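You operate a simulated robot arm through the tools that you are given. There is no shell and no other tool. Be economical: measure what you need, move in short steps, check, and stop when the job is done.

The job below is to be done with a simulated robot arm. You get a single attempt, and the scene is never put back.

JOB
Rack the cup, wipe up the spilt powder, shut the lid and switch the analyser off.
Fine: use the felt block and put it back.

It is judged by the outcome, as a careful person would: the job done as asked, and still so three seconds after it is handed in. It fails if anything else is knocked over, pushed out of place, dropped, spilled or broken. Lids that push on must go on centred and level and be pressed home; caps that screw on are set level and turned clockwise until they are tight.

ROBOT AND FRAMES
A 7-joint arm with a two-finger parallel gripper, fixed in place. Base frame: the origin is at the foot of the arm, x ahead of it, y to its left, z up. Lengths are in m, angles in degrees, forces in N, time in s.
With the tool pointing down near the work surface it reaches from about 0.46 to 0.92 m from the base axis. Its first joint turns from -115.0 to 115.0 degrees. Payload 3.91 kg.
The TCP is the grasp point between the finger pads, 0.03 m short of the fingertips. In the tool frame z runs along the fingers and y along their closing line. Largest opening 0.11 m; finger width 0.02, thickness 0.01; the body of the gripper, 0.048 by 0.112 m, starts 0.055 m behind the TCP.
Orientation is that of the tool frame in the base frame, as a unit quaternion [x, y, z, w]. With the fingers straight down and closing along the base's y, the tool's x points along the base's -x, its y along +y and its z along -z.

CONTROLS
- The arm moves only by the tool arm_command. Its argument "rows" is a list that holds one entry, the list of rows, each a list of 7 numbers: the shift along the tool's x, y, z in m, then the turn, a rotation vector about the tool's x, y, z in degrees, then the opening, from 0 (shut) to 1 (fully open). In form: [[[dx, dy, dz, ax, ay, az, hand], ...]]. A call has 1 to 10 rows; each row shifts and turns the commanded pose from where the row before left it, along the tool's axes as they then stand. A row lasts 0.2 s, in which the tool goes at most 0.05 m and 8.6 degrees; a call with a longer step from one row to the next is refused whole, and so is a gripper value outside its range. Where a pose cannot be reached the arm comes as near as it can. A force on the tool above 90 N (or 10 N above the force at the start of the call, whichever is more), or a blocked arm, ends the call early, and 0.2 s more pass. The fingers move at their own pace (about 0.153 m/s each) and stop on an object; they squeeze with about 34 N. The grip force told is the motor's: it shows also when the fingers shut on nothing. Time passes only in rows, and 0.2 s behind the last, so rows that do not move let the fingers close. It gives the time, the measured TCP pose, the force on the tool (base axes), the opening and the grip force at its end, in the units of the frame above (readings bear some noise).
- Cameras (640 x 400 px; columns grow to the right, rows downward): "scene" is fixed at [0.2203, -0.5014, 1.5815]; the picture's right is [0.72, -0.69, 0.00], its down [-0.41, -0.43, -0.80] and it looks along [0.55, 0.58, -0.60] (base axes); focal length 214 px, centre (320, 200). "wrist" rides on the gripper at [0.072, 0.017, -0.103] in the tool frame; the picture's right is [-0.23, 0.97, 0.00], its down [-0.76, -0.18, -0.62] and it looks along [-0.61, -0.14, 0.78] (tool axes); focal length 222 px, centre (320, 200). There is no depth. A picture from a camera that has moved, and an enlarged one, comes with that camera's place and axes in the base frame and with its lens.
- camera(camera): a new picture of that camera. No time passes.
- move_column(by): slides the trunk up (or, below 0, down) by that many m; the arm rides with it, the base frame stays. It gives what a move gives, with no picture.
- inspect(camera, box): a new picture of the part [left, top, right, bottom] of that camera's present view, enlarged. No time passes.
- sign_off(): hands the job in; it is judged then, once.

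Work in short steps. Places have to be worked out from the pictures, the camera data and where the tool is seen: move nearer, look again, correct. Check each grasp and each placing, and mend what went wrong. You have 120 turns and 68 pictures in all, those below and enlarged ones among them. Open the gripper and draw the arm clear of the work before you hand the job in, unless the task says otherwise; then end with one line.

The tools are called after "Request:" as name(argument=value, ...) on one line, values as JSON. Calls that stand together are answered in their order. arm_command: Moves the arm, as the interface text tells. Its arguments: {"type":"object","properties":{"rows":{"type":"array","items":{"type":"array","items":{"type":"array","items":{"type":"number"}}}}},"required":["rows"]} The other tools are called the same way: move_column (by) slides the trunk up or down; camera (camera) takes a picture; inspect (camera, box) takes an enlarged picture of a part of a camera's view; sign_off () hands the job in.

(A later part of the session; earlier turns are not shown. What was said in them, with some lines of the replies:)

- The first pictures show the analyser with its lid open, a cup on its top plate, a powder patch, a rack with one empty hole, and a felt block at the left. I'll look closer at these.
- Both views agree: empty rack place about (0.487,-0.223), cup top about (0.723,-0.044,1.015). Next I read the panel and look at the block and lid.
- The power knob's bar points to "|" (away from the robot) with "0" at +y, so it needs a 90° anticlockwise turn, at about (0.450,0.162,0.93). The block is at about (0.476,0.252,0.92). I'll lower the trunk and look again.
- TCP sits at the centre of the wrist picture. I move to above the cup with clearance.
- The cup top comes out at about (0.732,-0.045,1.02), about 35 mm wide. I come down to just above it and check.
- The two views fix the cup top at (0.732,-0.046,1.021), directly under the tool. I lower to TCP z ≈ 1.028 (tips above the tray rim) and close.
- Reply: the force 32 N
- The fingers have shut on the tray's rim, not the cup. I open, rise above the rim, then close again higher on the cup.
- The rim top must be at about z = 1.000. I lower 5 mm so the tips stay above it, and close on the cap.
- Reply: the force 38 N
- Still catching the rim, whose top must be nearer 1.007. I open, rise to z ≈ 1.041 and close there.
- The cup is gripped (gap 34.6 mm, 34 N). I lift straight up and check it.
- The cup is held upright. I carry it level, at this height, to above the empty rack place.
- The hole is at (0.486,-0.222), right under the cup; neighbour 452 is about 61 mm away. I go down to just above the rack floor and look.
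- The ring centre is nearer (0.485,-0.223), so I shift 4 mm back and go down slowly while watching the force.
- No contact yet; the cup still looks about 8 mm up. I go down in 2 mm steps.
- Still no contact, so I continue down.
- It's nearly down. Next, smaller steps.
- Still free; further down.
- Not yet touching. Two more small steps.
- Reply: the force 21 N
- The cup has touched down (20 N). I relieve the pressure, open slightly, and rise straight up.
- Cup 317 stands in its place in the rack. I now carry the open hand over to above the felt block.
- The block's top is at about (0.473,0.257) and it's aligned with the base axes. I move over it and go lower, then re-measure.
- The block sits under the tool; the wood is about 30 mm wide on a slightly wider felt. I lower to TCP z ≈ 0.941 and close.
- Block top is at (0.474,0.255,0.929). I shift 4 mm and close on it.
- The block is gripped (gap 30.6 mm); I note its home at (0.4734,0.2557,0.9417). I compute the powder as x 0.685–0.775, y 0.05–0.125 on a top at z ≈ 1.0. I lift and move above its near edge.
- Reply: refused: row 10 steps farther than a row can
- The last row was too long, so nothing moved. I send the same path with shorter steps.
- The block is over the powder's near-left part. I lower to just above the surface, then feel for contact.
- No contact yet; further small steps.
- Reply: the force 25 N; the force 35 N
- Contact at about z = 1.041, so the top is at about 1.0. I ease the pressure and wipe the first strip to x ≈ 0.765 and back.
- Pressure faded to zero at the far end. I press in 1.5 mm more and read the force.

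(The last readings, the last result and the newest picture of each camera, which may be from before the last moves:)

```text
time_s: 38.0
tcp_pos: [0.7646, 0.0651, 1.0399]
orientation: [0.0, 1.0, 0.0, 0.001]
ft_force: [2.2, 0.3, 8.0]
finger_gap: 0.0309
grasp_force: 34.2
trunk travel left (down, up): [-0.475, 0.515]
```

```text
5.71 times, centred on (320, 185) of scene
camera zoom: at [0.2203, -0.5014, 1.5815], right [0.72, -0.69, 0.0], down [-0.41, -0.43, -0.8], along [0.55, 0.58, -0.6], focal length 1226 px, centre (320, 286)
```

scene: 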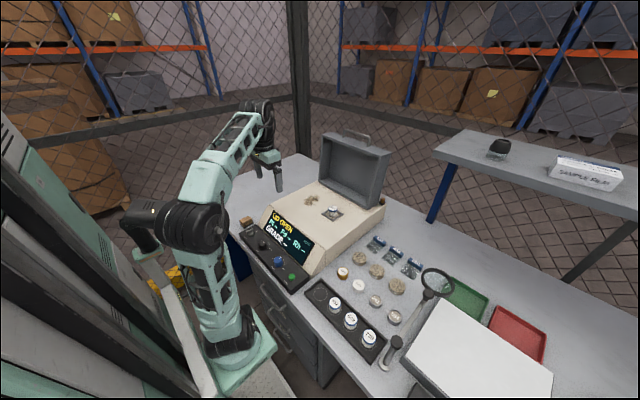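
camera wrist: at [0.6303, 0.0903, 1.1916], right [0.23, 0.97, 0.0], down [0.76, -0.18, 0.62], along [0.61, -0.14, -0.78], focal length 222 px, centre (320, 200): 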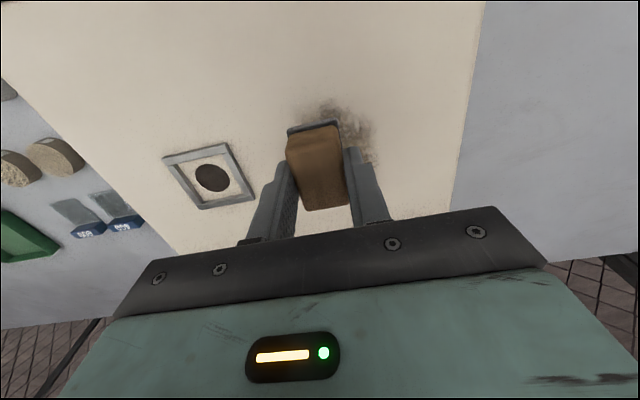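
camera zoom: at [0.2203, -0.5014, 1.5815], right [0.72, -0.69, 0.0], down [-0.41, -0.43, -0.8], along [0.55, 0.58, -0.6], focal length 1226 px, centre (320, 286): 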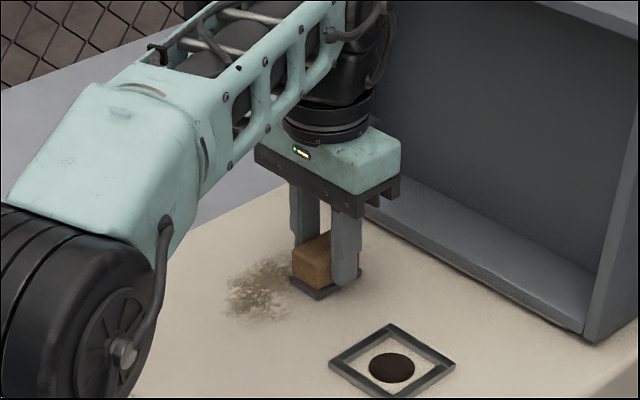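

Contact is back at 8 N. I stroke back, step over in +y, and wipe the second strip, pressing a touch more.

Request:
arm_command(rows=[[[0.015, 0, 0.0006, 0, 0, 0, 0.1], [0.02, 0, 0, 0, 0, 0, 0.1], [0.02, 0, 0, 0, 0, 0, 0.1], [0.02, 0, 0, 0, 0, 0, 0.1], [0, 0.022, 0, 0, 0, 0, 0.1], [-0.02, 0, 0, 0, 0, 0, 0.1], [-0.02, 0, 0, 0, 0, 0, 0.1], [-0.02, 0, 0, 0, 0, 0, 0.1], [-0.015, 0, 0, 0, 0, 0, 0.1], [0, 0, 0, 0, 0, 0, 0.1]]])

Request:
arm_command(rows=[[[0, 0.022, 0.0003, 0, 0, 0, 0.1], [0.015, 0, 0, 0, 0, 0, 0.1], [0.02, 0, 0, 0, 0, 0, 0.1], [0.02, 0, 0, 0, 0, 0, 0.1], [0.02, 0, 0, 0, 0, 0, 0.1], [0, 0, 0, 0, 0, 0, 0.1]]])

Request:
inspect(camera="scene", box=[280, 150, 360, 220])

```text
time_s: 40.2
tcp_pos: [0.762, 0.0871, 1.0386]
orientation: [-0.001, 1.0, 0.001, 0.0]
ft_force: [-7.8, 2.5, 22.2]
finger_gap: 0.0309
grasp_force: 34.4
trunk travel left (down, up): [-0.475, 0.515]
```

```text
time_s: 41.6
tcp_pos: [0.6882, 0.1107, 1.0386]
orientation: [0.0, 1.0, 0.0, 0.0]
ft_force: [6.2, 0.4, 20.2]
finger_gap: 0.0306
grasp_force: 34.5
trunk travel left (down, up): [-0.475, 0.515]
```

```text
5.71 times, centred on (320, 185) of scene
camera zoom: at [0.2203, -0.5014, 1.5815], right [0.72, -0.69, 0.0], down [-0.41, -0.43, -0.8], along [0.55, 0.58, -0.6], focal length 1226 px, centre (320, 286)
```

zoom: 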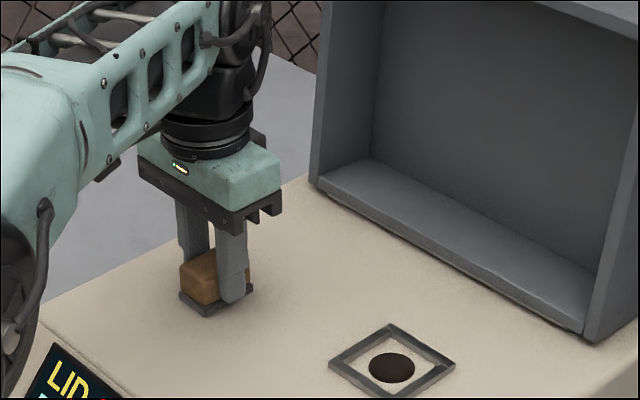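

The powder looks gone. I do one more stroke a little further out for certainty, then lift and check.

Request:
arm_command(rows=[[[0, 0.01, 0, 0, 0, 0, 0.1], [-0.02, 0, 0, 0, 0, 0, 0.1], [-0.02, 0, 0, 0, 0, 0, 0.1], [-0.02, 0, 0, 0, 0, 0, 0.1], [-0.02, 0, 0, 0, 0, 0, 0.1], [0, 0, -0.01, 0, 0, 0, 0.1], [0, 0, -0.04, 0, 0, 0, 0.1], [0.04, 0.02, 0, 0, 0, 0, 0.1], [0.045, 0.02, 0, 0, 0, 0, 0.1], [0.045, 0.02, 0, 0, 0, 0, 0.1]]])

Request:
inspect(camera="scene", box=[260, 140, 380, 230])

Request:
camera(camera="wrist")

```text
time_s: 43.8
tcp_pos: [0.6401, 0.1814, 1.0838]
orientation: [0.0, 1.0, 0.0, 0.0]
ft_force: [0.5, 0.1, -0.7]
finger_gap: 0.0307
grasp_force: 34.1
trunk travel left (down, up): [-0.475, 0.515]
```

```text
4.44 times, centred on (320, 185) of scene
camera zoom: at [0.2203, -0.5014, 1.5815], right [0.72, -0.69, 0.0], down [-0.41, -0.43, -0.8], along [0.55, 0.58, -0.6], focal length 953 px, centre (320, 267)
```

zoom: 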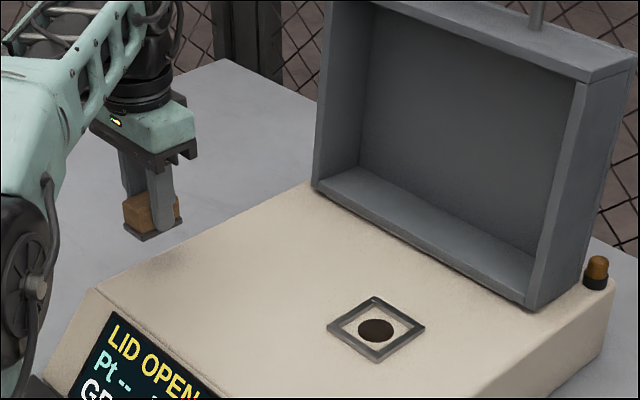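

```text
28 pictures are left
camera wrist: at [0.569, 0.1996, 1.1871], right [0.23, 0.97, 0.0], down [0.76, -0.18, 0.62], along [0.61, -0.14, -0.78], focal length 222 px, centre (320, 200)
```

wrist: 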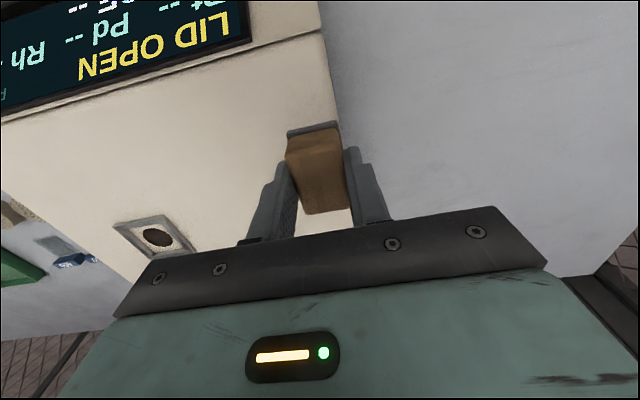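

The analyser top is clean. I take the block back above its home and lower to just above the bench.

Request:
arm_command(rows=[[[0.04, 0.018, 0, 0, 0, 0, 0.1], [0.042, 0.019, 0, 0, 0, 0, 0.1], [0.042, 0.019, 0, 0, 0, 0, 0.1], [0.0427, 0.0183, 0, 0, 0, 0, 0.1], [0, 0, 0.04, 0, 0, 0, 0.1], [0, 0, 0.04, 0, 0, 0, 0.1], [0, 0, 0.04, 0, 0, 0, 0.1], [0, 0, 0.012, 0, 0, 0, 0.1], [0, 0, 0, 0, 0, 0, 0.1]]])

```text
time_s: 45.8
tcp_pos: [0.4739, 0.2563, 0.9557]
orientation: [0.0, 1.0, 0.0, -0.001]
ft_force: [0.2, -0.3, 0.4]
finger_gap: 0.0311
grasp_force: 34.2
trunk travel left (down, up): [-0.475, 0.515]
```

Now down gently to contact.

Request:
arm_command(rows=[[[0, 0, 0.007, 0, 0, 0, 0.1], [0, 0, 0.003, 0, 0, 0, 0.1], [0, 0, 0, 0, 0, 0, 0.1]]])

Request:
arm_command(rows=[[[0, 0, 0.0025, 0, 0, 0, 0.1], [0, 0, 0, 0, 0, 0, 0.1]]])

Request:
arm_command(rows=[[[0, 0, 0.0015, 0, 0, 0, 0.1], [0, 0, 0, 0, 0, 0, 0.1]]])

```text
time_s: 46.6
tcp_pos: [0.4732, 0.2558, 0.9454]
orientation: [0.0, 1.0, 0.0, 0.0]
ft_force: [-0.5, 0.0, 0.2]
finger_gap: 0.0308
grasp_force: 34.0
trunk travel left (down, up): [-0.475, 0.515]
```

```text
time_s: 47.2
tcp_pos: [0.4737, 0.2546, 0.942]
orientation: [0.0, 1.0, 0.0, 0.001]
ft_force: [0.7, 0.9, 0.2]
finger_gap: 0.0308
grasp_force: 34.4
trunk travel left (down, up): [-0.475, 0.515]
```

```text
time_s: 47.8
tcp_pos: [0.4731, 0.256, 0.9395]
orientation: [0.0, 1.0, 0.0, 0.0]
ft_force: [-0.1, -1.0, -0.7]
finger_gap: 0.0307
grasp_force: 34.0
trunk travel left (down, up): [-0.475, 0.515]
```

The block rode up a little in the grip; I keep going down gently.

Request:
arm_command(rows=[[[0, 0, 0.0012, 0, 0, 0, 0.1], [0, 0, 0, 0, 0, 0, 0.1]]])

Request:
arm_command(rows=[[[0, 0, 0.0012, 0, 0, 0, 0.1], [0, 0, 0, 0, 0, 0, 0.1]]])

```text
time_s: 48.4
tcp_pos: [0.4724, 0.2557, 0.9405]
orientation: [0.0, 1.0, -0.001, 0.0]
ft_force: [0.3, -0.4, -0.9]
finger_gap: 0.0309
grasp_force: 34.5
trunk travel left (down, up): [-0.475, 0.515]
```

```text
time_s: 49.0
tcp_pos: [0.4725, 0.2548, 0.939]
orientation: [0.0, 1.0, 0.0, 0.0]
ft_force: [-0.2, -0.5, 0.8]
finger_gap: 0.0308
grasp_force: 33.8
trunk travel left (down, up): [-0.475, 0.515]
```

Request:
arm_command(rows=[[[0, 0, 0.0012, 0, 0, 0, 0.1], [0, 0, 0, 0, 0, 0, 0.1]]])

Request:
arm_command(rows=[[[0, 0, 0.0012, 0, 0, 0, 0.1], [0, 0, 0, 0, 0, 0, 0.1]]])

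Request:
camera(camera="wrist")

```text
time_s: 49.6
tcp_pos: [0.4736, 0.2548, 0.9383]
orientation: [0.0, 1.0, 0.001, 0.001]
ft_force: [-0.9, 0.4, 14.3]
finger_gap: 0.0309
grasp_force: 34.1
trunk travel left (down, up): [-0.475, 0.515]
```

```text
time_s: 50.2
tcp_pos: [0.4735, 0.2555, 0.938]
orientation: [0.0, 1.0, 0.002, 0.001]
ft_force: [1.5, -0.9, 35.5]
finger_gap: 0.0307
grasp_force: 34.0
trunk travel left (down, up): [-0.475, 0.515]
```

```text
27 pictures are left
camera wrist: at [0.4019, 0.2718, 1.0416], right [0.23, 0.97, 0.0], down [0.76, -0.18, 0.63], along [0.61, -0.14, -0.78], focal length 222 px, centre (320, 200)
```

wrist: 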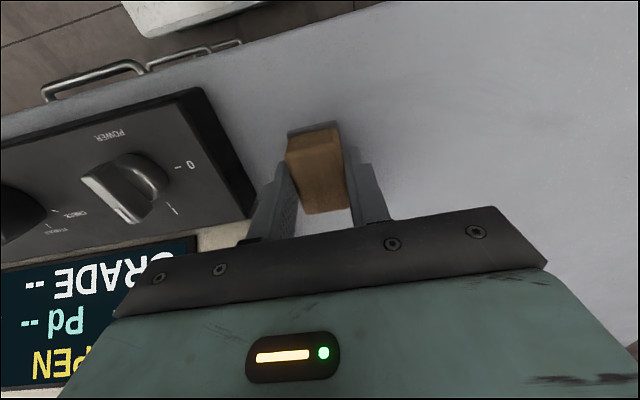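

The block is down at its home. I relieve the push, open, rise, and check it.

Request:
arm_command(rows=[[[0, 0, -0.0025, 0, 0, 0, 0.1], [0, 0, 0, 0, 0, 0, 0.35], [0, 0, 0, 0, 0, 0, 0.5], [0, 0, 0, 0, 0, 0, 0.5], [0, 0, -0.03, 0, 0, 0, 0.5], [0, 0, -0.05, 0, 0, 0, 0.5], [0, 0, -0.05, 0, 0, 0, 0.5], [0, 0, -0.05, 0, 0, 0, 0.5], [0, 0, -0.05, 0, 0, 0, 0.5]]])

Request:
camera(camera="wrist")

Request:
camera(camera="scene")

```text
time_s: 52.2
tcp_pos: [0.473, 0.2525, 1.1692]
orientation: [0.0, 1.0, 0.0, 0.0]
ft_force: [-0.3, -0.2, -0.7]
finger_gap: 0.0548
grasp_force: 0.1
trunk travel left (down, up): [-0.475, 0.515]
```

```text
26 pictures are left
camera wrist: at [0.4019, 0.2708, 1.2722], right [0.23, 0.97, 0.0], down [0.76, -0.18, 0.62], along [0.61, -0.14, -0.78], focal length 222 px, centre (320, 200)
```

wrist: 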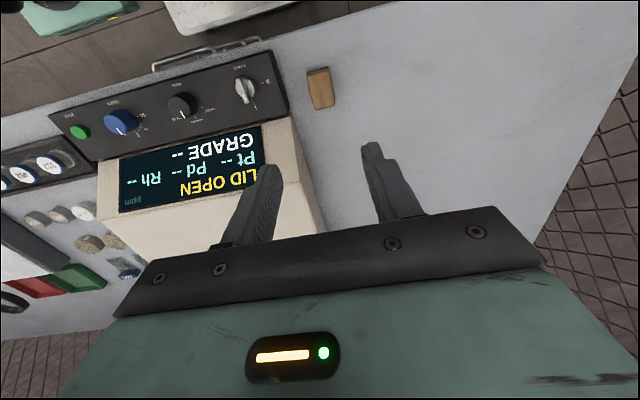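

```text
25 pictures are left
```

scene: 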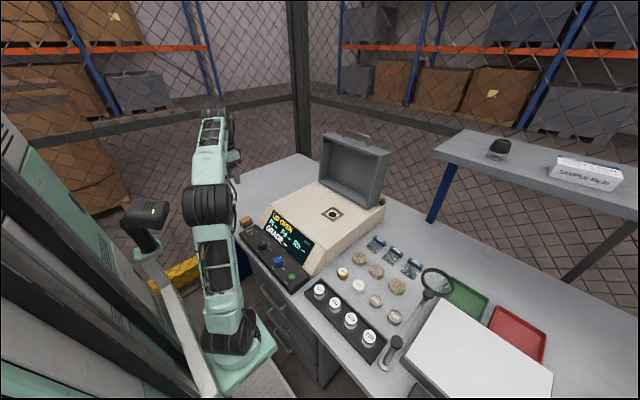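

The block is back in its place. From the pictures the lid hinges at x ≈ 0.85 and leans back about 10°, with its handle bar along y at about (0.93, 0.025, 1.265). I'll raise the trunk, then turn the hand so the fingers close along x.

Request:
move_column(by=0.17)

Request:
arm_command(rows=[[[-0.02, -0.02, 0, 0, 0, -8.5, 0.5], [-0.02, -0.02, 0, 0, 0, -8.5, 0.5], [-0.02, -0.02, 0, 0, 0, -8.5, 0.5], [-0.02, -0.02, 0, 0, 0, -8.5, 0.5], [0, 0, 0, 0, 0, -8.5, 0.5], [0, 0, 0, 0, 0, -8.5, 0.5], [0, 0, 0, 0, 0, -8.5, 0.5], [0, 0, 0, 0, 0, -8.5, 0.5], [0, 0, 0, 0, 0, -8.5, 0.5], [0, 0, 0, 0, 0, -8.5, 0.5]]])

```text
time_s: 54.1
tcp_pos: [0.4739, 0.2539, 1.3389]
orientation: [0.0, 1.0, 0.0, 0.0]
ft_force: [0.6, 0.0, -1.0]
finger_gap: 0.0551
grasp_force: 0.0
trunk travel left (down, up): [-0.645, 0.345]
```

```text
time_s: 56.3
tcp_pos: [0.5667, 0.1936, 1.3383]
orientation: [-0.677, 0.736, 0.0, 0.0]
ft_force: [-0.1, 0.3, 0.2]
finger_gap: 0.0549
grasp_force: 0.0
trunk travel left (down, up): [-0.645, 0.345]
```

The wrist turned as needed. I finish the turn and move toward the lid handle, staying above it.

Request:
arm_command(rows=[[[0, 0, -0.02, 0, 0, -5, 0.5], [0.03, -0.03, -0.02, 0, 0, 0, 0.5], [0.03, -0.035, 0, 0, 0, 0, 0.5], [0.03, -0.035, 0, 0, 0, 0, 0.5], [0.03, -0.035, 0, 0, 0, 0, 0.5], [0.025, -0.035, 0, 0, 0, 0, 0.5], [0.025, -0.03, 0, 8, 0, 0, 0.5], [0, -0.02, 0, 8, 0, 0, 0.5], [0, 0, 0, 8, 0, 0, 0.5], [0, 0, 0, 0, 0, 0, 0.5]]])

Request:
camera(camera="wrist")

Request:
inspect(camera="scene", box=[280, 60, 420, 220])

```text
time_s: 58.5
tcp_pos: [0.7095, 0.0675, 1.3832]
orientation: [0.692, -0.691, 0.147, -0.148]
ft_force: [0.4, 1.1, 0.2]
finger_gap: 0.0549
grasp_force: 0.0
out of reach, approached as far as the arm can: row 3, 4, 5, 6
trunk travel left (down, up): [-0.645, 0.345]
```

```text
24 pictures are left
camera wrist: at [0.6537, -0.0045, 1.4699], right [-0.89, 0.23, -0.4], down [-0.09, 0.76, 0.64], along [0.45, 0.61, -0.66], focal length 222 px, centre (320, 200)
```

wrist: 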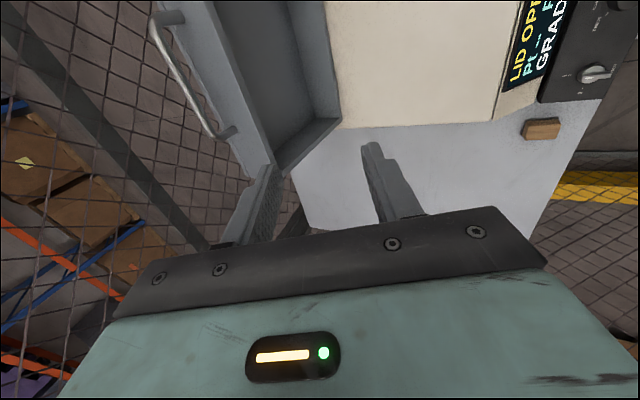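

```text
2.50 times, centred on (350, 140) of scene
camera zoom: at [0.2203, -0.5014, 1.5815], right [0.72, -0.69, 0.0], down [-0.41, -0.43, -0.8], along [0.55, 0.58, -0.6], focal length 536 px, centre (245, 350)
```

zoom: 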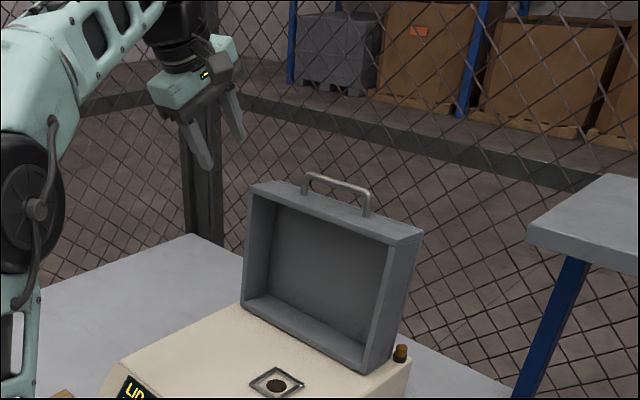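

The arm is over-stretched here because the trunk is low. The handle bar refines to about (0.925,0.018,1.277). I raise the trunk and bring the tool back down with the arm, for better reach.

Request:
move_column(by=0.3)

Request:
arm_command(rows=[[[0, 0.016, 0.04, 0, 0, 0, 0.5], [0, 0.016, 0.04, 0, 0, 0, 0.5], [0, 0.016, 0.04, 0, 0, 0, 0.5], [0, 0.016, 0.04, 0, 0, 0, 0.5], [0, 0.016, 0.04, 0, 0, 0, 0.5], [0, 0.01, 0.03, 0, 0, 0, 0.5], [0, 0, 0, 0, 0, 0, 0.5]]])

```text
time_s: 61.5
tcp_pos: [0.7077, 0.0692, 1.6823]
orientation: [0.692, -0.692, 0.147, -0.147]
ft_force: [0.1, -1.0, 0.1]
finger_gap: 0.0551
grasp_force: 0.1
trunk travel left (down, up): [-0.945, 0.045]
```

```text
time_s: 63.1
tcp_pos: [0.723, 0.067, 1.4327]
orientation: [-0.692, 0.692, -0.147, 0.147]
ft_force: [-0.1, -0.2, 0.1]
finger_gap: 0.0548
grasp_force: 0.0
trunk travel left (down, up): [-0.945, 0.045]
```

Now I move along to a point 80 mm short of the bar in the tool's direction.

Request:
arm_command(rows=[[[0.0098, -0.0241, 0.029, 0, 0, 0, 0.5], [0.0098, -0.0241, 0.029, 0, 0, 0, 0.5], [0.0098, -0.0241, 0.029, 0, 0, 0, 0.5], [0.0098, -0.0241, 0.029, 0, 0, 0, 0.5], [0.0098, -0.0241, 0.029, 0, 0, 0, 0.5], [0, 0, 0, 0, 0, 0, 0.5]]])

Request:
camera(camera="wrist")

Request:
inspect(camera="scene", box=[310, 90, 400, 170])

```text
time_s: 64.5
tcp_pos: [0.892, 0.0184, 1.3491]
orientation: [0.692, -0.691, 0.146, -0.147]
ft_force: [-0.2, 0.9, 0.3]
finger_gap: 0.0547
grasp_force: 0.0
trunk travel left (down, up): [-0.945, 0.045]
```

```text
22 pictures are left
camera wrist: at [0.8361, -0.0541, 1.4366], right [-0.89, 0.23, -0.4], down [-0.09, 0.76, 0.64], along [0.45, 0.61, -0.66], focal length 222 px, centre (320, 200)
```

wrist: 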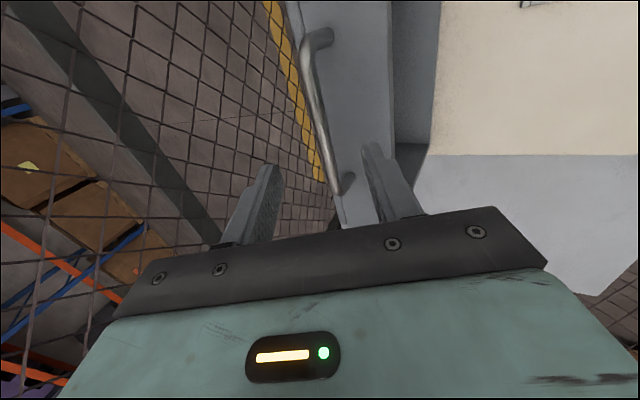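

```text
5.00 times, centred on (355, 130) of scene
camera zoom: at [0.2203, -0.5014, 1.5815], right [0.72, -0.69, 0.0], down [-0.41, -0.43, -0.8], along [0.55, 0.58, -0.6], focal length 1072 px, centre (145, 550)
```

zoom: 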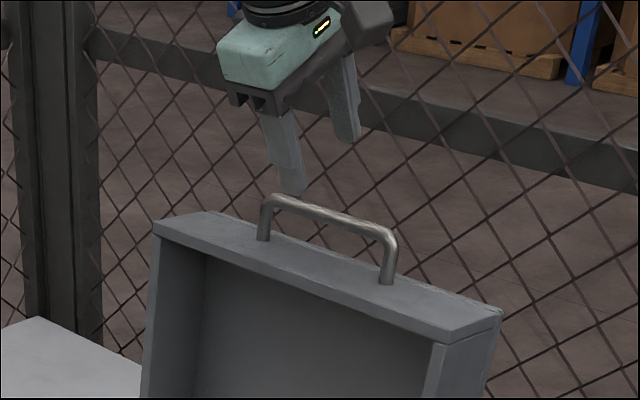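

The bar is at (0.924, −0.04…0.078, 1.277), with the tool lined up on its middle. I advance 64 mm along the fingers and check.

Request:
arm_command(rows=[[[0, 0, 0.025, 0, 0, 0, 0.5], [0, 0, 0.025, 0, 0, 0, 0.5], [0, 0, 0.014, 0, 0, 0, 0.5], [0, 0, 0, 0, 0, 0, 0.5]]])

Request:
camera(camera="wrist")

Request:
inspect(camera="scene", box=[310, 90, 400, 170])

```text
time_s: 65.5
tcp_pos: [0.9157, 0.02, 1.2904]
orientation: [-0.692, 0.692, -0.148, 0.147]
ft_force: [0.9, 0.1, -0.2]
finger_gap: 0.0551
grasp_force: 0.1
trunk travel left (down, up): [-0.945, 0.045]
```

```text
20 pictures are left
camera wrist: at [0.8602, -0.0527, 1.3779], right [-0.89, 0.23, -0.4], down [-0.09, 0.76, 0.64], along [0.45, 0.61, -0.66], focal length 222 px, centre (320, 200)
```

wrist: 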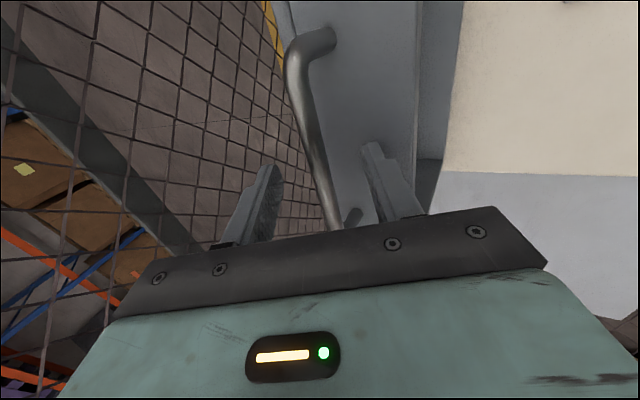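

```text
5.00 times, centred on (355, 130) of scene
camera zoom: at [0.2203, -0.5014, 1.5815], right [0.72, -0.69, 0.0], down [-0.41, -0.43, -0.8], along [0.55, 0.58, -0.6], focal length 1072 px, centre (145, 550)
```

zoom: 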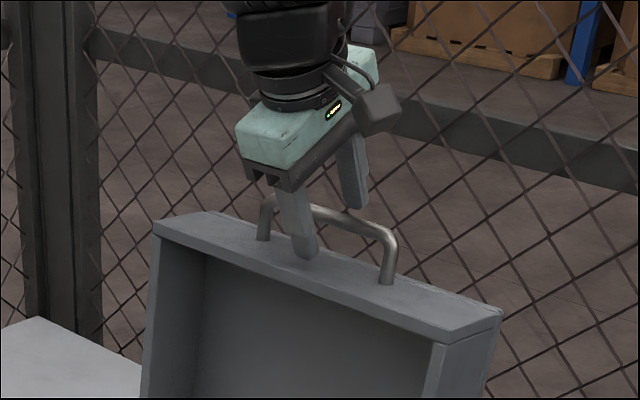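

The bar is between the fingers. I close on it.

Request:
arm_command(rows=[[[0, 0, 0, 0, 0, 0, 0.3], [0, 0, 0, 0, 0, 0, 0.1], [0, 0, 0, 0, 0, 0, 0.0], [0, 0, 0, 0, 0, 0, 0.0]]])

Request:
camera(camera="wrist")

```text
time_s: 66.5
tcp_pos: [0.9134, 0.0199, 1.2904]
orientation: [0.692, -0.691, 0.146, -0.147]
ft_force: [-10.0, 0.2, -4.3]
finger_gap: 0.0114
grasp_force: 45.3
trunk travel left (down, up): [-0.945, 0.045]
```

```text
18 pictures are left
camera wrist: at [0.8591, -0.0526, 1.3777], right [-0.89, 0.23, -0.39], down [-0.09, 0.76, 0.64], along [0.45, 0.61, -0.66], focal length 222 px, centre (320, 200)
```

wrist: 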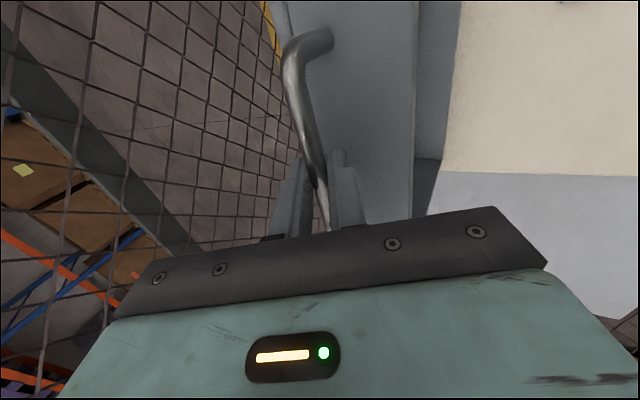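

The bar is held (gap 11 mm). I now swing it on its arc about the hinge, (0.85, 1.00), radius about 0.286, starting with a short step to check the force.

Request:
arm_command(rows=[[[0, 0.0143, -0.01, 0, 0, 0, 0], [0, 0.0143, -0.01, 0, 0, 0, 0], [0, 0, 0, 0, 0, 0, 0]]])

```text
time_s: 67.3
tcp_pos: [0.8844, 0.0202, 1.2962]
orientation: [0.692, -0.691, 0.148, -0.146]
ft_force: [2.4, -2.6, -9.8]
finger_gap: 0.0116
grasp_force: 45.2
trunk travel left (down, up): [-0.945, 0.045]
```

The lid follows with low forces. Next two steps, over the top.

Request:
arm_command(rows=[[[0, 0.0154, -0.0082, 0, 0, 0, 0], [0, 0.0154, -0.0083, 0, 0, 0, 0], [0, 0, 0, 0, 0, 0, 0]]])

Request:
arm_command(rows=[[[0, 0.0163, -0.0063, 0, 0, 0, 0], [0, 0.0163, -0.0063, 0, 0, 0, 0], [0, 0, 0, 0, 0, 0, 0]]])

Request:
inspect(camera="scene", box=[270, 80, 410, 220])

```text
time_s: 68.1
tcp_pos: [0.8459, 0.0207, 1.3012]
orientation: [0.692, -0.691, 0.147, -0.146]
ft_force: [1.2, 2.7, -15.1]
finger_gap: 0.0117
grasp_force: 44.2
trunk travel left (down, up): [-0.945, 0.045]
```

```text
time_s: 68.9
tcp_pos: [0.8127, 0.0195, 1.3017]
orientation: [0.693, -0.691, 0.147, -0.148]
ft_force: [3.8, 6.5, -16.3]
finger_gap: 0.0119
grasp_force: 45.2
trunk travel left (down, up): [-0.945, 0.045]
```

```text
2.86 times, centred on (340, 150) of scene
camera zoom: at [0.2203, -0.5014, 1.5815], right [0.72, -0.69, 0.0], down [-0.41, -0.43, -0.8], along [0.55, 0.58, -0.6], focal length 613 px, centre (263, 343)
```

zoom: 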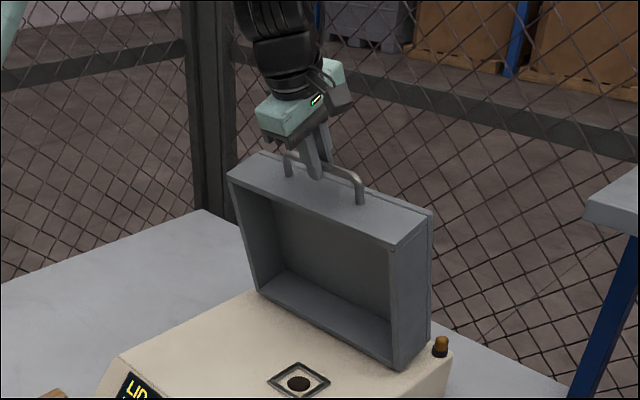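

The lid is past upright and still held. The hand is pulled down slightly (16 N), so I trim the path down a little and go on.

Request:
arm_command(rows=[[[0, 0.0173, -0.0034, 0, 0, 0, 0], [0, 0.0174, -0.0033, 0, 0, 0, 0], [0, 0, 0, 0, 0, 0, 0]]])

Request:
arm_command(rows=[[[0, 0.0177, -0.0012, 0, 0, 0, 0], [0, 0.0177, -0.0013, 0, 0, 0, 0], [0, 0, 0, 0, 0, 0, 0]]])

```text
time_s: 69.7
tcp_pos: [0.7778, 0.0191, 1.2945]
orientation: [0.693, -0.69, 0.148, -0.148]
ft_force: [4.6, 10.3, -4.6]
finger_gap: 0.0116
grasp_force: 45.1
trunk travel left (down, up): [-0.945, 0.045]
```

```text
time_s: 70.5
tcp_pos: [0.743, 0.019, 1.2832]
orientation: [-0.691, 0.692, -0.149, 0.148]
ft_force: [-4.8, -0.5, 21.2]
finger_gap: 0.0118
grasp_force: 44.8
trunk travel left (down, up): [-0.945, 0.045]
```

Request:
arm_command(rows=[[[0, 0.0173, -0.0008, 0, 0, 0, 0], [0, 0.0173, -0.0005, 0, 0, 0, 0], [0, 0, 0, 0, 0, 0, 0]]])

Request:
arm_command(rows=[[[0, 0.0172, 0.0018, 0, 0, 0, 0], [0, 0.0172, 0.002, 0, 0, 0, 0], [0, 0, 0, 0, 0, 0, 0]]])

Request:
inspect(camera="scene", box=[250, 90, 390, 230])

```text
time_s: 71.3
tcp_pos: [0.711, 0.0202, 1.2685]
orientation: [0.692, -0.691, 0.146, -0.148]
ft_force: [-4.0, 4.3, 6.3]
finger_gap: 0.0119
grasp_force: 44.8
trunk travel left (down, up): [-0.945, 0.045]
```

```text
time_s: 72.1
tcp_pos: [0.6843, 0.0198, 1.2524]
orientation: [0.692, -0.691, 0.147, -0.148]
ft_force: [-8.9, 8.3, 10.9]
finger_gap: 0.0117
grasp_force: 45.6
trunk travel left (down, up): [-0.945, 0.045]
```

```text
2.86 times, centred on (320, 160) of scene
camera zoom: at [0.2203, -0.5014, 1.5815], right [0.72, -0.69, 0.0], down [-0.41, -0.43, -0.8], along [0.55, 0.58, -0.6], focal length 613 px, centre (320, 314)
```

zoom: 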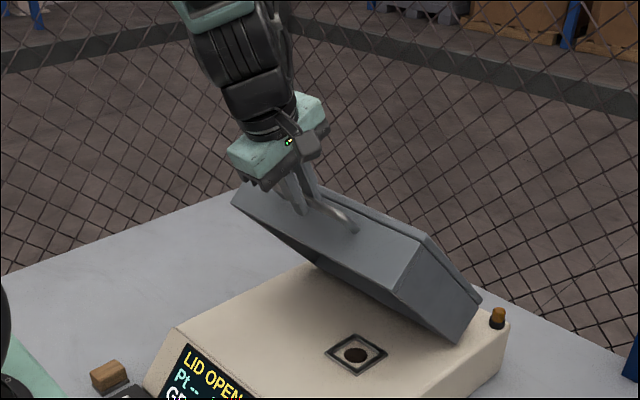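

Request:
arm_command(rows=[[[0, 0.017, 0.0038, 0, 0, 0, 0], [0, 0.0169, 0.0042, 0, 0, 0, 0], [0, 0, 0, 0, 0, 0, 0]]])

Request:
arm_command(rows=[[[0, 0.0164, 0.0058, 0, 0, 0, 0], [0, 0.0163, 0.0064, 0, 0, 0, 0], [0, 0, 0, 0, 0, 0, 0]]])

Request:
arm_command(rows=[[[0, 0.0155, 0.0078, 0, 0, 0, 0], [0, 0.0154, 0.0085, 0, 0, 0, 0], [0, 0, 0, 0, 0, 0, 0]]])

```text
time_s: 72.9
tcp_pos: [0.6547, 0.0191, 1.2293]
orientation: [-0.692, 0.692, -0.147, 0.147]
ft_force: [-0.5, 13.5, -2.0]
finger_gap: 0.0116
grasp_force: 45.3
trunk travel left (down, up): [-0.945, 0.045]
```

```text
time_s: 73.7
tcp_pos: [0.6306, 0.0192, 1.2044]
orientation: [-0.691, 0.692, -0.147, 0.146]
ft_force: [5.5, 7.2, -5.1]
finger_gap: 0.0116
grasp_force: 45.0
trunk travel left (down, up): [-0.945, 0.045]
```

```text
time_s: 74.5
tcp_pos: [0.6084, 0.0185, 1.1769]
orientation: [-0.692, 0.692, -0.148, 0.146]
ft_force: [7.7, 2.1, -6.1]
finger_gap: 0.0116
grasp_force: 45.1
trunk travel left (down, up): [-0.945, 0.045]
```

Request:
arm_command(rows=[[[0, 0.0143, 0.0098, 0, 0, 0, 0], [0, 0.0142, 0.0103, 0, 0, 0, 0], [0, 0, 0, 0, 0, 0, 0]]])

Request:
arm_command(rows=[[[0, 0.013, 0.0115, 0, 0, 0, 0], [0, 0.0125, 0.012, 0, 0, 0, 0], [0, 0, 0, 0, 0, 0, 0]]])

Request:
inspect(camera="scene", box=[240, 110, 400, 260])

```text
time_s: 75.3
tcp_pos: [0.5895, 0.0185, 1.1468]
orientation: [0.692, -0.691, 0.148, -0.147]
ft_force: [0.3, 2.9, -1.4]
finger_gap: 0.0117
grasp_force: 45.0
trunk travel left (down, up): [-0.945, 0.045]
```

```text
time_s: 76.1
tcp_pos: [0.5764, 0.0191, 1.1161]
orientation: [-0.691, 0.692, -0.147, 0.147]
ft_force: [-1.8, 2.1, -1.6]
finger_gap: 0.0117
grasp_force: 44.9
trunk travel left (down, up): [-0.945, 0.045]
```

```text
2.67 times, centred on (320, 185) of scene
camera zoom: at [0.2203, -0.5014, 1.5815], right [0.72, -0.69, 0.0], down [-0.41, -0.43, -0.8], along [0.55, 0.58, -0.6], focal length 572 px, centre (320, 240)
```

zoom: 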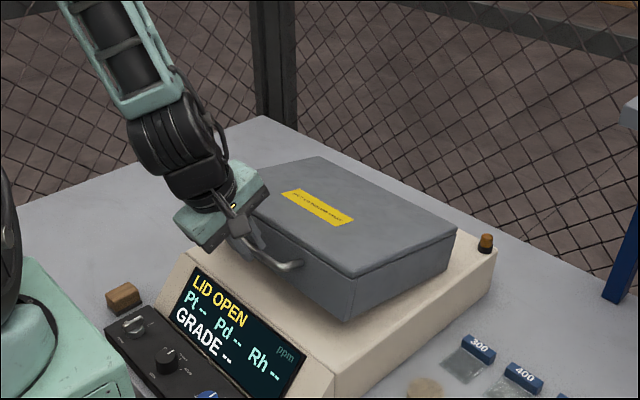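

Nearly closed, forces low. I continue down.

Request:
arm_command(rows=[[[0, 0.0118, 0.0128, 0, 0, 0, 0], [0, 0.0112, 0.0135, 0, 0, 0, 0], [0, 0, 0, 0, 0, 0, 0]]])

Request:
arm_command(rows=[[[0, 0.0072, 0.0098, 0, 0, 0, 0], [0, 0.0068, 0.01, 0, 0, 0, 0], [0, 0, 0, 0, 0, 0, 0]]])

Request:
inspect(camera="scene", box=[240, 110, 400, 260])

```text
time_s: 76.9
tcp_pos: [0.566, 0.0193, 1.0818]
orientation: [-0.691, 0.692, -0.148, 0.146]
ft_force: [0.4, -3.0, -1.4]
finger_gap: 0.0114
grasp_force: 45.3
trunk travel left (down, up): [-0.945, 0.045]
```

```text
time_s: 77.7
tcp_pos: [0.5642, 0.0187, 1.0628]
orientation: [-0.69, 0.692, -0.149, 0.151]
ft_force: [3.1, -3.2, 53.7]
finger_gap: 0.012
grasp_force: 44.6
trunk travel left (down, up): [-0.945, 0.045]
```

```text
2.67 times, centred on (320, 185) of scene
camera zoom: at [0.2203, -0.5014, 1.5815], right [0.72, -0.69, 0.0], down [-0.41, -0.43, -0.8], along [0.55, 0.58, -0.6], focal length 572 px, centre (320, 240)
```

zoom: 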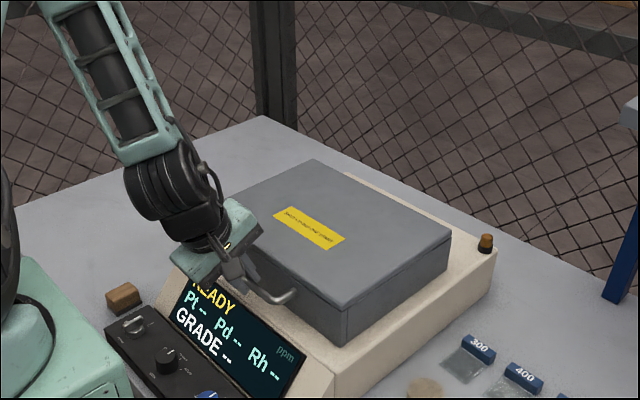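

The display reads READY: the lid is shut (54 N press). I relieve, open a little, and withdraw along the fingers.

Request:
arm_command(rows=[[[0, -0.001, -0.003, 0, 0, 0, 0], [0, 0, 0, 0, 0, 0, 0.2], [0, 0, 0, 0, 0, 0, 0.28], [0, 0, 0, 0, 0, 0, 0.28], [0, 0, -0.02, 0, 0, 0, 0.28], [0, 0, -0.03, 0, 0, 0, 0.28], [0, 0, -0.04, 0, 0, 0, 0.28], [0, 0, -0.04, 0, 0, 0, 0.28]]])

Request:
camera(camera="scene")

```text
time_s: 79.5
tcp_pos: [0.5383, 0.0368, 1.1807]
orientation: [-0.692, 0.692, -0.147, 0.146]
ft_force: [-0.7, -0.6, -1.2]
finger_gap: 0.0308
grasp_force: 0.0
out of reach, approached as far as the arm can: row 7, 8
trunk travel left (down, up): [-0.945, 0.045]
```

```text
13 pictures are left
```

scene: 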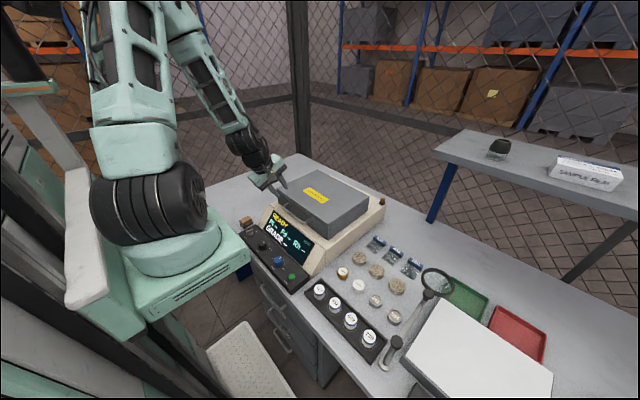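

Everything else stands undisturbed. I level the tool, raise it, and turn it back to closing along y before lowering the trunk again for the knob.

Request:
arm_command(rows=[[[0, 0, 0, -8, 0, 0, 0.3], [0, 0, 0, -8, 0, 0, 0.3], [0, 0, -0.01, -8, 0, 0, 0.3], [0, 0, -0.04, 0, 0, 8.5, 0.3], [0, 0, -0.04, 0, 0, 8.5, 0.3], [0, 0, -0.04, 0, 0, 8.5, 0.3], [0, 0, -0.04, 0, 0, 8.5, 0.3], [0, 0, -0.04, 0, 0, 8.5, 0.3], [0, 0, -0.04, 0, 0, 8.5, 0.3], [0, 0, -0.03, 0, 0, 8.5, 0.3]]])

Request:
arm_command(rows=[[[0, 0, 0, 0, 0, 8.5, 0.3], [0, 0, 0, 0, 0, 8.5, 0.3], [0, 0, 0, 0, 0, 8.5, 0.3], [0, 0, 0, 0, 0, 5, 0.3], [0, 0, 0, 0, 0, 0, 0.3]]])

```text
time_s: 81.7
tcp_pos: [0.5339, 0.0349, 1.4578]
orientation: [-0.262, 0.965, 0.0, 0.001]
ft_force: [0.6, 0.8, 0.6]
finger_gap: 0.0327
grasp_force: 0.0
trunk travel left (down, up): [-0.945, 0.045]
```

```text
time_s: 82.9
tcp_pos: [0.5356, 0.0382, 1.459]
orientation: [0.001, 1.0, 0.0, 0.0]
ft_force: [0.0, 0.4, 0.1]
finger_gap: 0.0332
grasp_force: 0.0
trunk travel left (down, up): [-0.945, 0.045]
```

Level and straight. I move above the knob's side, then lower the trunk.

Request:
arm_command(rows=[[[0.015, 0.03, 0, 0, 0, 0, 0.4], [0.018, 0.03, 0, 0, 0, 0, 0.4], [0.018, 0.03, 0, 0, 0, 0, 0.4], [0.018, 0.03, 0, 0, 0, 0, 0.4], [0.01, 0.004, 0, 0, 0, 0, 0.4], [0, 0, 0, 0, 0, 0, 0.4]]])

Request:
move_column(by=-0.4)

Request:
camera(camera="wrist")

```text
time_s: 84.3
tcp_pos: [0.4569, 0.1613, 1.4576]
orientation: [0.0, 1.0, 0.0, 0.001]
ft_force: [0.2, 0.6, -0.4]
finger_gap: 0.0442
grasp_force: 0.0
trunk travel left (down, up): [-0.945, 0.045]
```

```text
time_s: 88.2
tcp_pos: [0.4562, 0.1612, 1.0573]
orientation: [0.001, 1.0, 0.0, 0.0]
ft_force: [0.2, -0.7, -0.9]
finger_gap: 0.044
grasp_force: 0.1
trunk travel left (down, up): [-0.545, 0.445]
```

```text
12 pictures are left
camera wrist: at [0.3859, 0.1792, 1.1607], right [0.23, 0.97, 0.0], down [0.76, -0.18, 0.62], along [0.61, -0.14, -0.78], focal length 222 px, centre (320, 200)
```

wrist: 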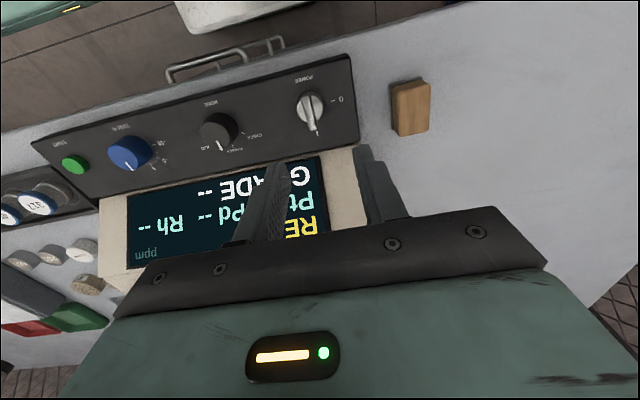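

The knob's bar is at about (0.448,0.155,0.943), along x. I go down part-way and re-measure.

Request:
arm_command(rows=[[[0.008, -0.006, 0.03, 0, 0, 0, 0.4], [0, 0, 0.03, 0, 0, 0, 0.4], [0, 0, 0.012, 0, 0, 0, 0.4], [0, 0, 0, 0, 0, 0, 0.4]]])

Request:
camera(camera="wrist")

```text
time_s: 89.2
tcp_pos: [0.4497, 0.1566, 0.9846]
orientation: [0.0, 1.0, 0.0, 0.0]
ft_force: [0.0, -0.1, 0.3]
finger_gap: 0.044
grasp_force: 0.1
trunk travel left (down, up): [-0.545, 0.445]
```

```text
11 pictures are left
camera wrist: at [0.3789, 0.1743, 1.0872], right [0.23, 0.97, 0.0], down [0.76, -0.18, 0.62], along [0.61, -0.14, -0.78], focal length 222 px, centre (320, 200)
```

wrist: 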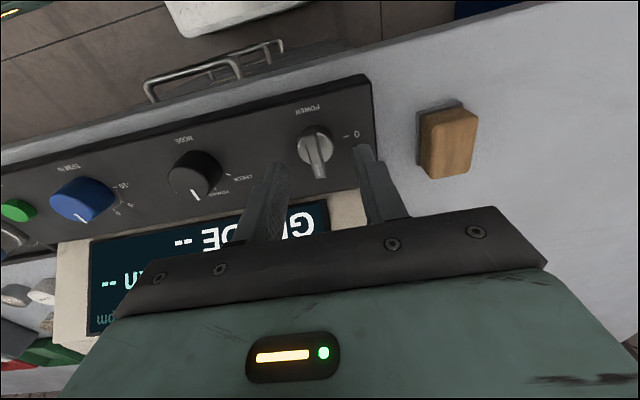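

The knob's bar resolves to (0.450,0.1545,0.942). I lower so the tips sit about 12 mm below its top, then close.

Request:
arm_command(rows=[[[0, -0.002, 0.015, 0, 0, 0, 0.4], [0, 0, 0.0095, 0, 0, 0, 0.4], [0, 0, 0, 0, 0, 0, 0.4]]])

Request:
inspect(camera="wrist", box=[220, 80, 420, 240])

Request:
arm_command(rows=[[[0, 0, 0, 0, 0, 0, 0.2], [0, 0, 0, 0, 0, 0, 0.05], [0, 0, 0, 0, 0, 0, 0.0], [0, 0, 0, 0, 0, 0, 0.0]]])

```text
time_s: 90.0
tcp_pos: [0.4498, 0.1536, 0.959]
orientation: [0.0, 1.0, 0.0, 0.001]
ft_force: [-1.6, -0.9, 9.5]
finger_gap: 0.0441
grasp_force: 0.1
trunk travel left (down, up): [-0.545, 0.445]
```

```text
2.50 times, centred on (320, 160) of wrist
camera zoom: at [0.3791, 0.171, 1.0632], right [0.23, 0.97, 0.0], down [0.76, -0.18, 0.62], along [0.61, -0.14, -0.78], focal length 555 px, centre (320, 300)
```

zoom: 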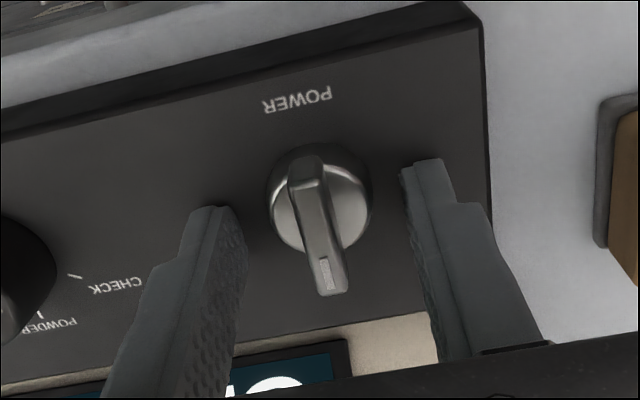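

```text
time_s: 91.0
tcp_pos: [0.4508, 0.1536, 0.9607]
orientation: [0.0, 1.0, 0.001, 0.001]
ft_force: [0.3, 10.9, 10.9]
finger_gap: 0.0266
grasp_force: 45.3
trunk travel left (down, up): [-0.545, 0.445]
```

Tips touched the panel and closed on the knob's round skirt (26 mm). I open, rise 7 mm, and close on the bar instead.

Request:
arm_command(rows=[[[0, 0, 0, 0, 0, 0, 0.38], [0, 0, 0, 0, 0, 0, 0.38], [0, 0, -0.008, 0, 0, 0, 0.38], [0, 0, 0, 0, 0, 0, 0.2], [0, 0, 0, 0, 0, 0, 0.0], [0, 0, 0, 0, 0, 0, 0.0], [0, 0, 0, 0, 0, 0, 0.0]]])

Request:
inspect(camera="wrist", box=[220, 80, 420, 240])

```text
time_s: 92.6
tcp_pos: [0.449, 0.1549, 0.9678]
orientation: [0.0, 1.0, -0.001, -0.001]
ft_force: [-4.4, 6.8, -22.3]
finger_gap: 0.0259
grasp_force: 44.5
trunk travel left (down, up): [-0.545, 0.445]
```

```text
2.50 times, centred on (320, 160) of wrist
camera zoom: at [0.3788, 0.1722, 1.0708], right [0.23, 0.97, 0.0], down [0.76, -0.18, 0.62], along [0.61, -0.14, -0.78], focal length 555 px, centre (320, 300)
```

zoom: 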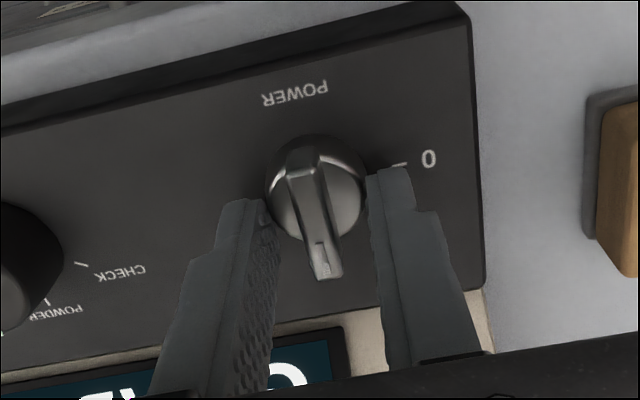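

Still on the skirt, which is taller than I judged. I open, rise 8 mm more with a small shift to the knob's axis, and close again.

Request:
arm_command(rows=[[[0, 0, 0, 0, 0, 0, 0.38], [0, 0, 0, 0, 0, 0, 0.38], [0.002, 0.001, -0.007, 0, 0, 0, 0.38], [0, 0, 0, 0, 0, 0, 0.2], [0, 0, 0, 0, 0, 0, 0.0], [0, 0, 0, 0, 0, 0, 0.0], [0, 0, 0, 0, 0, 0, 0.0]]])

Request:
inspect(camera="wrist", box=[220, 80, 420, 240])

```text
time_s: 94.2
tcp_pos: [0.4477, 0.1546, 0.9747]
orientation: [0.0, 1.0, -0.001, 0.0]
ft_force: [1.3, -15.1, 3.9]
finger_gap: 0.008
grasp_force: 45.3
trunk travel left (down, up): [-0.545, 0.445]
```

```text
2.50 times, centred on (320, 160) of wrist
camera zoom: at [0.3766, 0.1723, 1.0778], right [0.23, 0.97, 0.0], down [0.76, -0.18, 0.62], along [0.61, -0.14, -0.78], focal length 555 px, centre (320, 300)
```

zoom: 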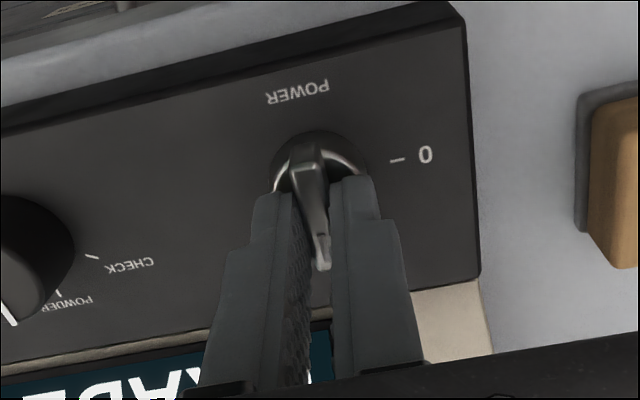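

The bar is gripped (8 mm). I turn anticlockwise from above towards "0", first about 40°, reading forces.

Request:
arm_command(rows=[[[0, -0.001, 0, 0, 0, -4, 0], [0, 0, 0, 0, 0, -8, 0], [0, 0, 0, 0, 0, -8, 0], [0, 0, 0, 0, 0, -8, 0], [0, 0, 0, 0, 0, -8, 0], [0, 0, 0, 0, 0, -8, 0], [0, 0, 0, 0, 0, 0, 0]]])

```text
time_s: 95.8
tcp_pos: [0.4464, 0.1566, 0.9749]
orientation: [-0.376, 0.927, 0.0, 0.0]
ft_force: [3.3, 25.5, -37.0]
finger_gap: 0.0079
grasp_force: 45.2
trunk travel left (down, up): [-0.545, 0.445]
```

It turned 44° freely, with some side load (y 25 N, z −37 N). I relax by following the pull, then continue.

Request:
arm_command(rows=[[[-0.001, 0.001, 0.0025, 0, 0, 0, 0], [0, 0, 0, 0, 0, -6, 0], [0, 0, 0, 0, 0, -6, 0], [0, 0, 0, 0, 0, 0, 0]]])

Request:
camera(camera="wrist")

```text
time_s: 96.8
tcp_pos: [0.4456, 0.1562, 0.9744]
orientation: [-0.47, 0.883, -0.001, 0.001]
ft_force: [-1.8, 15.0, 14.7]
finger_gap: 0.008
grasp_force: 45.2
trunk travel left (down, up): [-0.545, 0.445]
```

```text
7 pictures are left
camera wrist: at [0.393, 0.106, 1.0783], right [-0.68, 0.73, 0.0], down [0.57, 0.53, 0.63], along [0.46, 0.43, -0.78], focal length 222 px, centre (320, 200)
```

wrist: 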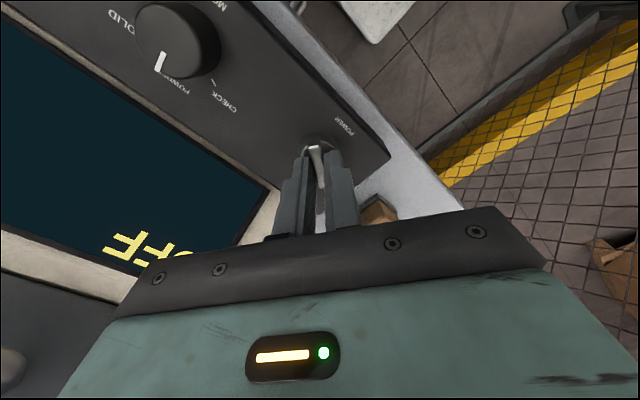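

The display already shows OFF at 56°. I carry the knob on to its full 90° mark.

Request:
arm_command(rows=[[[0, 0, -0.001, 0, 0, -8, 0], [0, 0, 0, 0, 0, -8, 0], [0, 0, 0, 0, 0, -8, 0], [0, 0, 0, 0, 0, -8, 0], [0, 0, 0, 0, 0, -2, 0], [0, 0, 0, 0, 0, 0, 0]]])

```text
time_s: 98.2
tcp_pos: [0.4451, 0.1571, 0.9751]
orientation: [0.708, -0.707, -0.001, 0.001]
ft_force: [-23.0, 16.8, 5.8]
finger_gap: 0.0078
grasp_force: 44.8
trunk travel left (down, up): [-0.545, 0.445]
```

The full 90° is reached. I open and rise straight up, then look.

Request:
arm_command(rows=[[[0, 0, 0, 0, 0, 0, 0.15], [0, 0, 0, 0, 0, 0, 0.25], [0, 0, 0, 0, 0, 0, 0.25], [0, 0, -0.02, 0, 0, 0, 0.25], [0, 0, -0.04, 0, 0, 0, 0.25], [0, 0, -0.05, 0, 0, 0, 0.25], [0, 0, -0.05, 0, 0, 0, 0.25], [0, 0, -0.05, 0, 0, 0, 0.25], [0, 0, -0.05, 0, 0, 0, 0.25]]])

Request:
camera(camera="wrist")

Request:
inspect(camera="scene", box=[220, 170, 400, 350])

```text
time_s: 100.2
tcp_pos: [0.4464, 0.1562, 1.2363]
orientation: [0.707, -0.707, 0.0, 0.0]
ft_force: [1.0, 0.5, -0.2]
finger_gap: 0.0274
grasp_force: 0.2
trunk travel left (down, up): [-0.545, 0.445]
```

```text
6 pictures are left
camera wrist: at [0.4314, 0.084, 1.3398], right [-0.97, 0.23, 0.0], down [0.18, 0.76, 0.62], along [0.14, 0.61, -0.78], focal length 222 px, centre (320, 200)
```

wrist: 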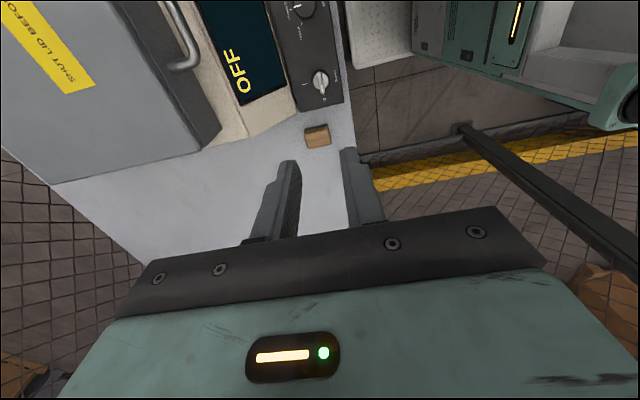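

```text
2.22 times, centred on (310, 260) of scene
camera zoom: at [0.2203, -0.5014, 1.5815], right [0.72, -0.69, 0.0], down [-0.41, -0.43, -0.8], along [0.55, 0.58, -0.6], focal length 477 px, centre (342, 67)
```

zoom: 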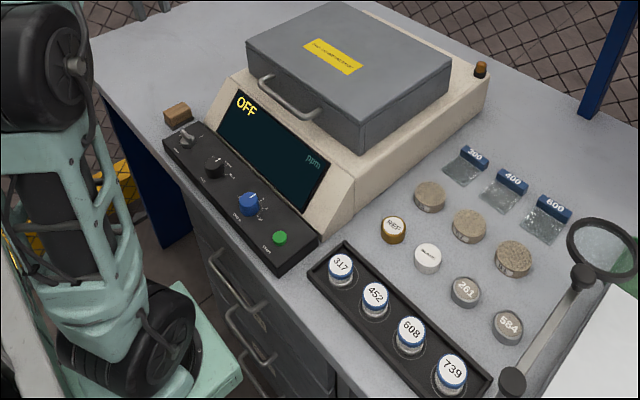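

Everything is done: cup racked, top clean, block home, lid shut, display OFF with the knob at 0. I open the hand clear of the work.

Request:
arm_command(rows=[[[0, 0, -0.03, 0, 0, 0, 0.8], [0, 0, 0, 0, 0, 0, 0.8]]])

Request:
inspect(camera="scene", box=[230, 150, 400, 300])

```text
time_s: 100.8
tcp_pos: [0.4463, 0.1553, 1.2661]
orientation: [0.707, -0.707, 0.0, 0.0]
ft_force: [1.6, 0.2, 0.6]
finger_gap: 0.0883
grasp_force: 0.0
trunk travel left (down, up): [-0.545, 0.445]
```

```text
2.67 times, centred on (315, 225) of scene
camera zoom: at [0.2203, -0.5014, 1.5815], right [0.72, -0.69, 0.0], down [-0.41, -0.43, -0.8], along [0.55, 0.58, -0.6], focal length 572 px, centre (333, 133)
```

zoom: 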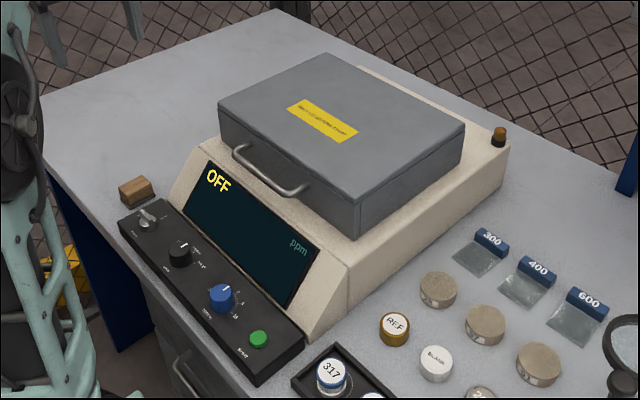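

The lid is flush and the analyser is off. The arm is clear, so I hand the job in.

Request:
sign_off()

```text
The job is handed in.
```

Cup 317 is in the rack, the powder is wiped up, the felt block is back in its place, the lid is shut, and the analyser is switched off, with its display showing OFF.
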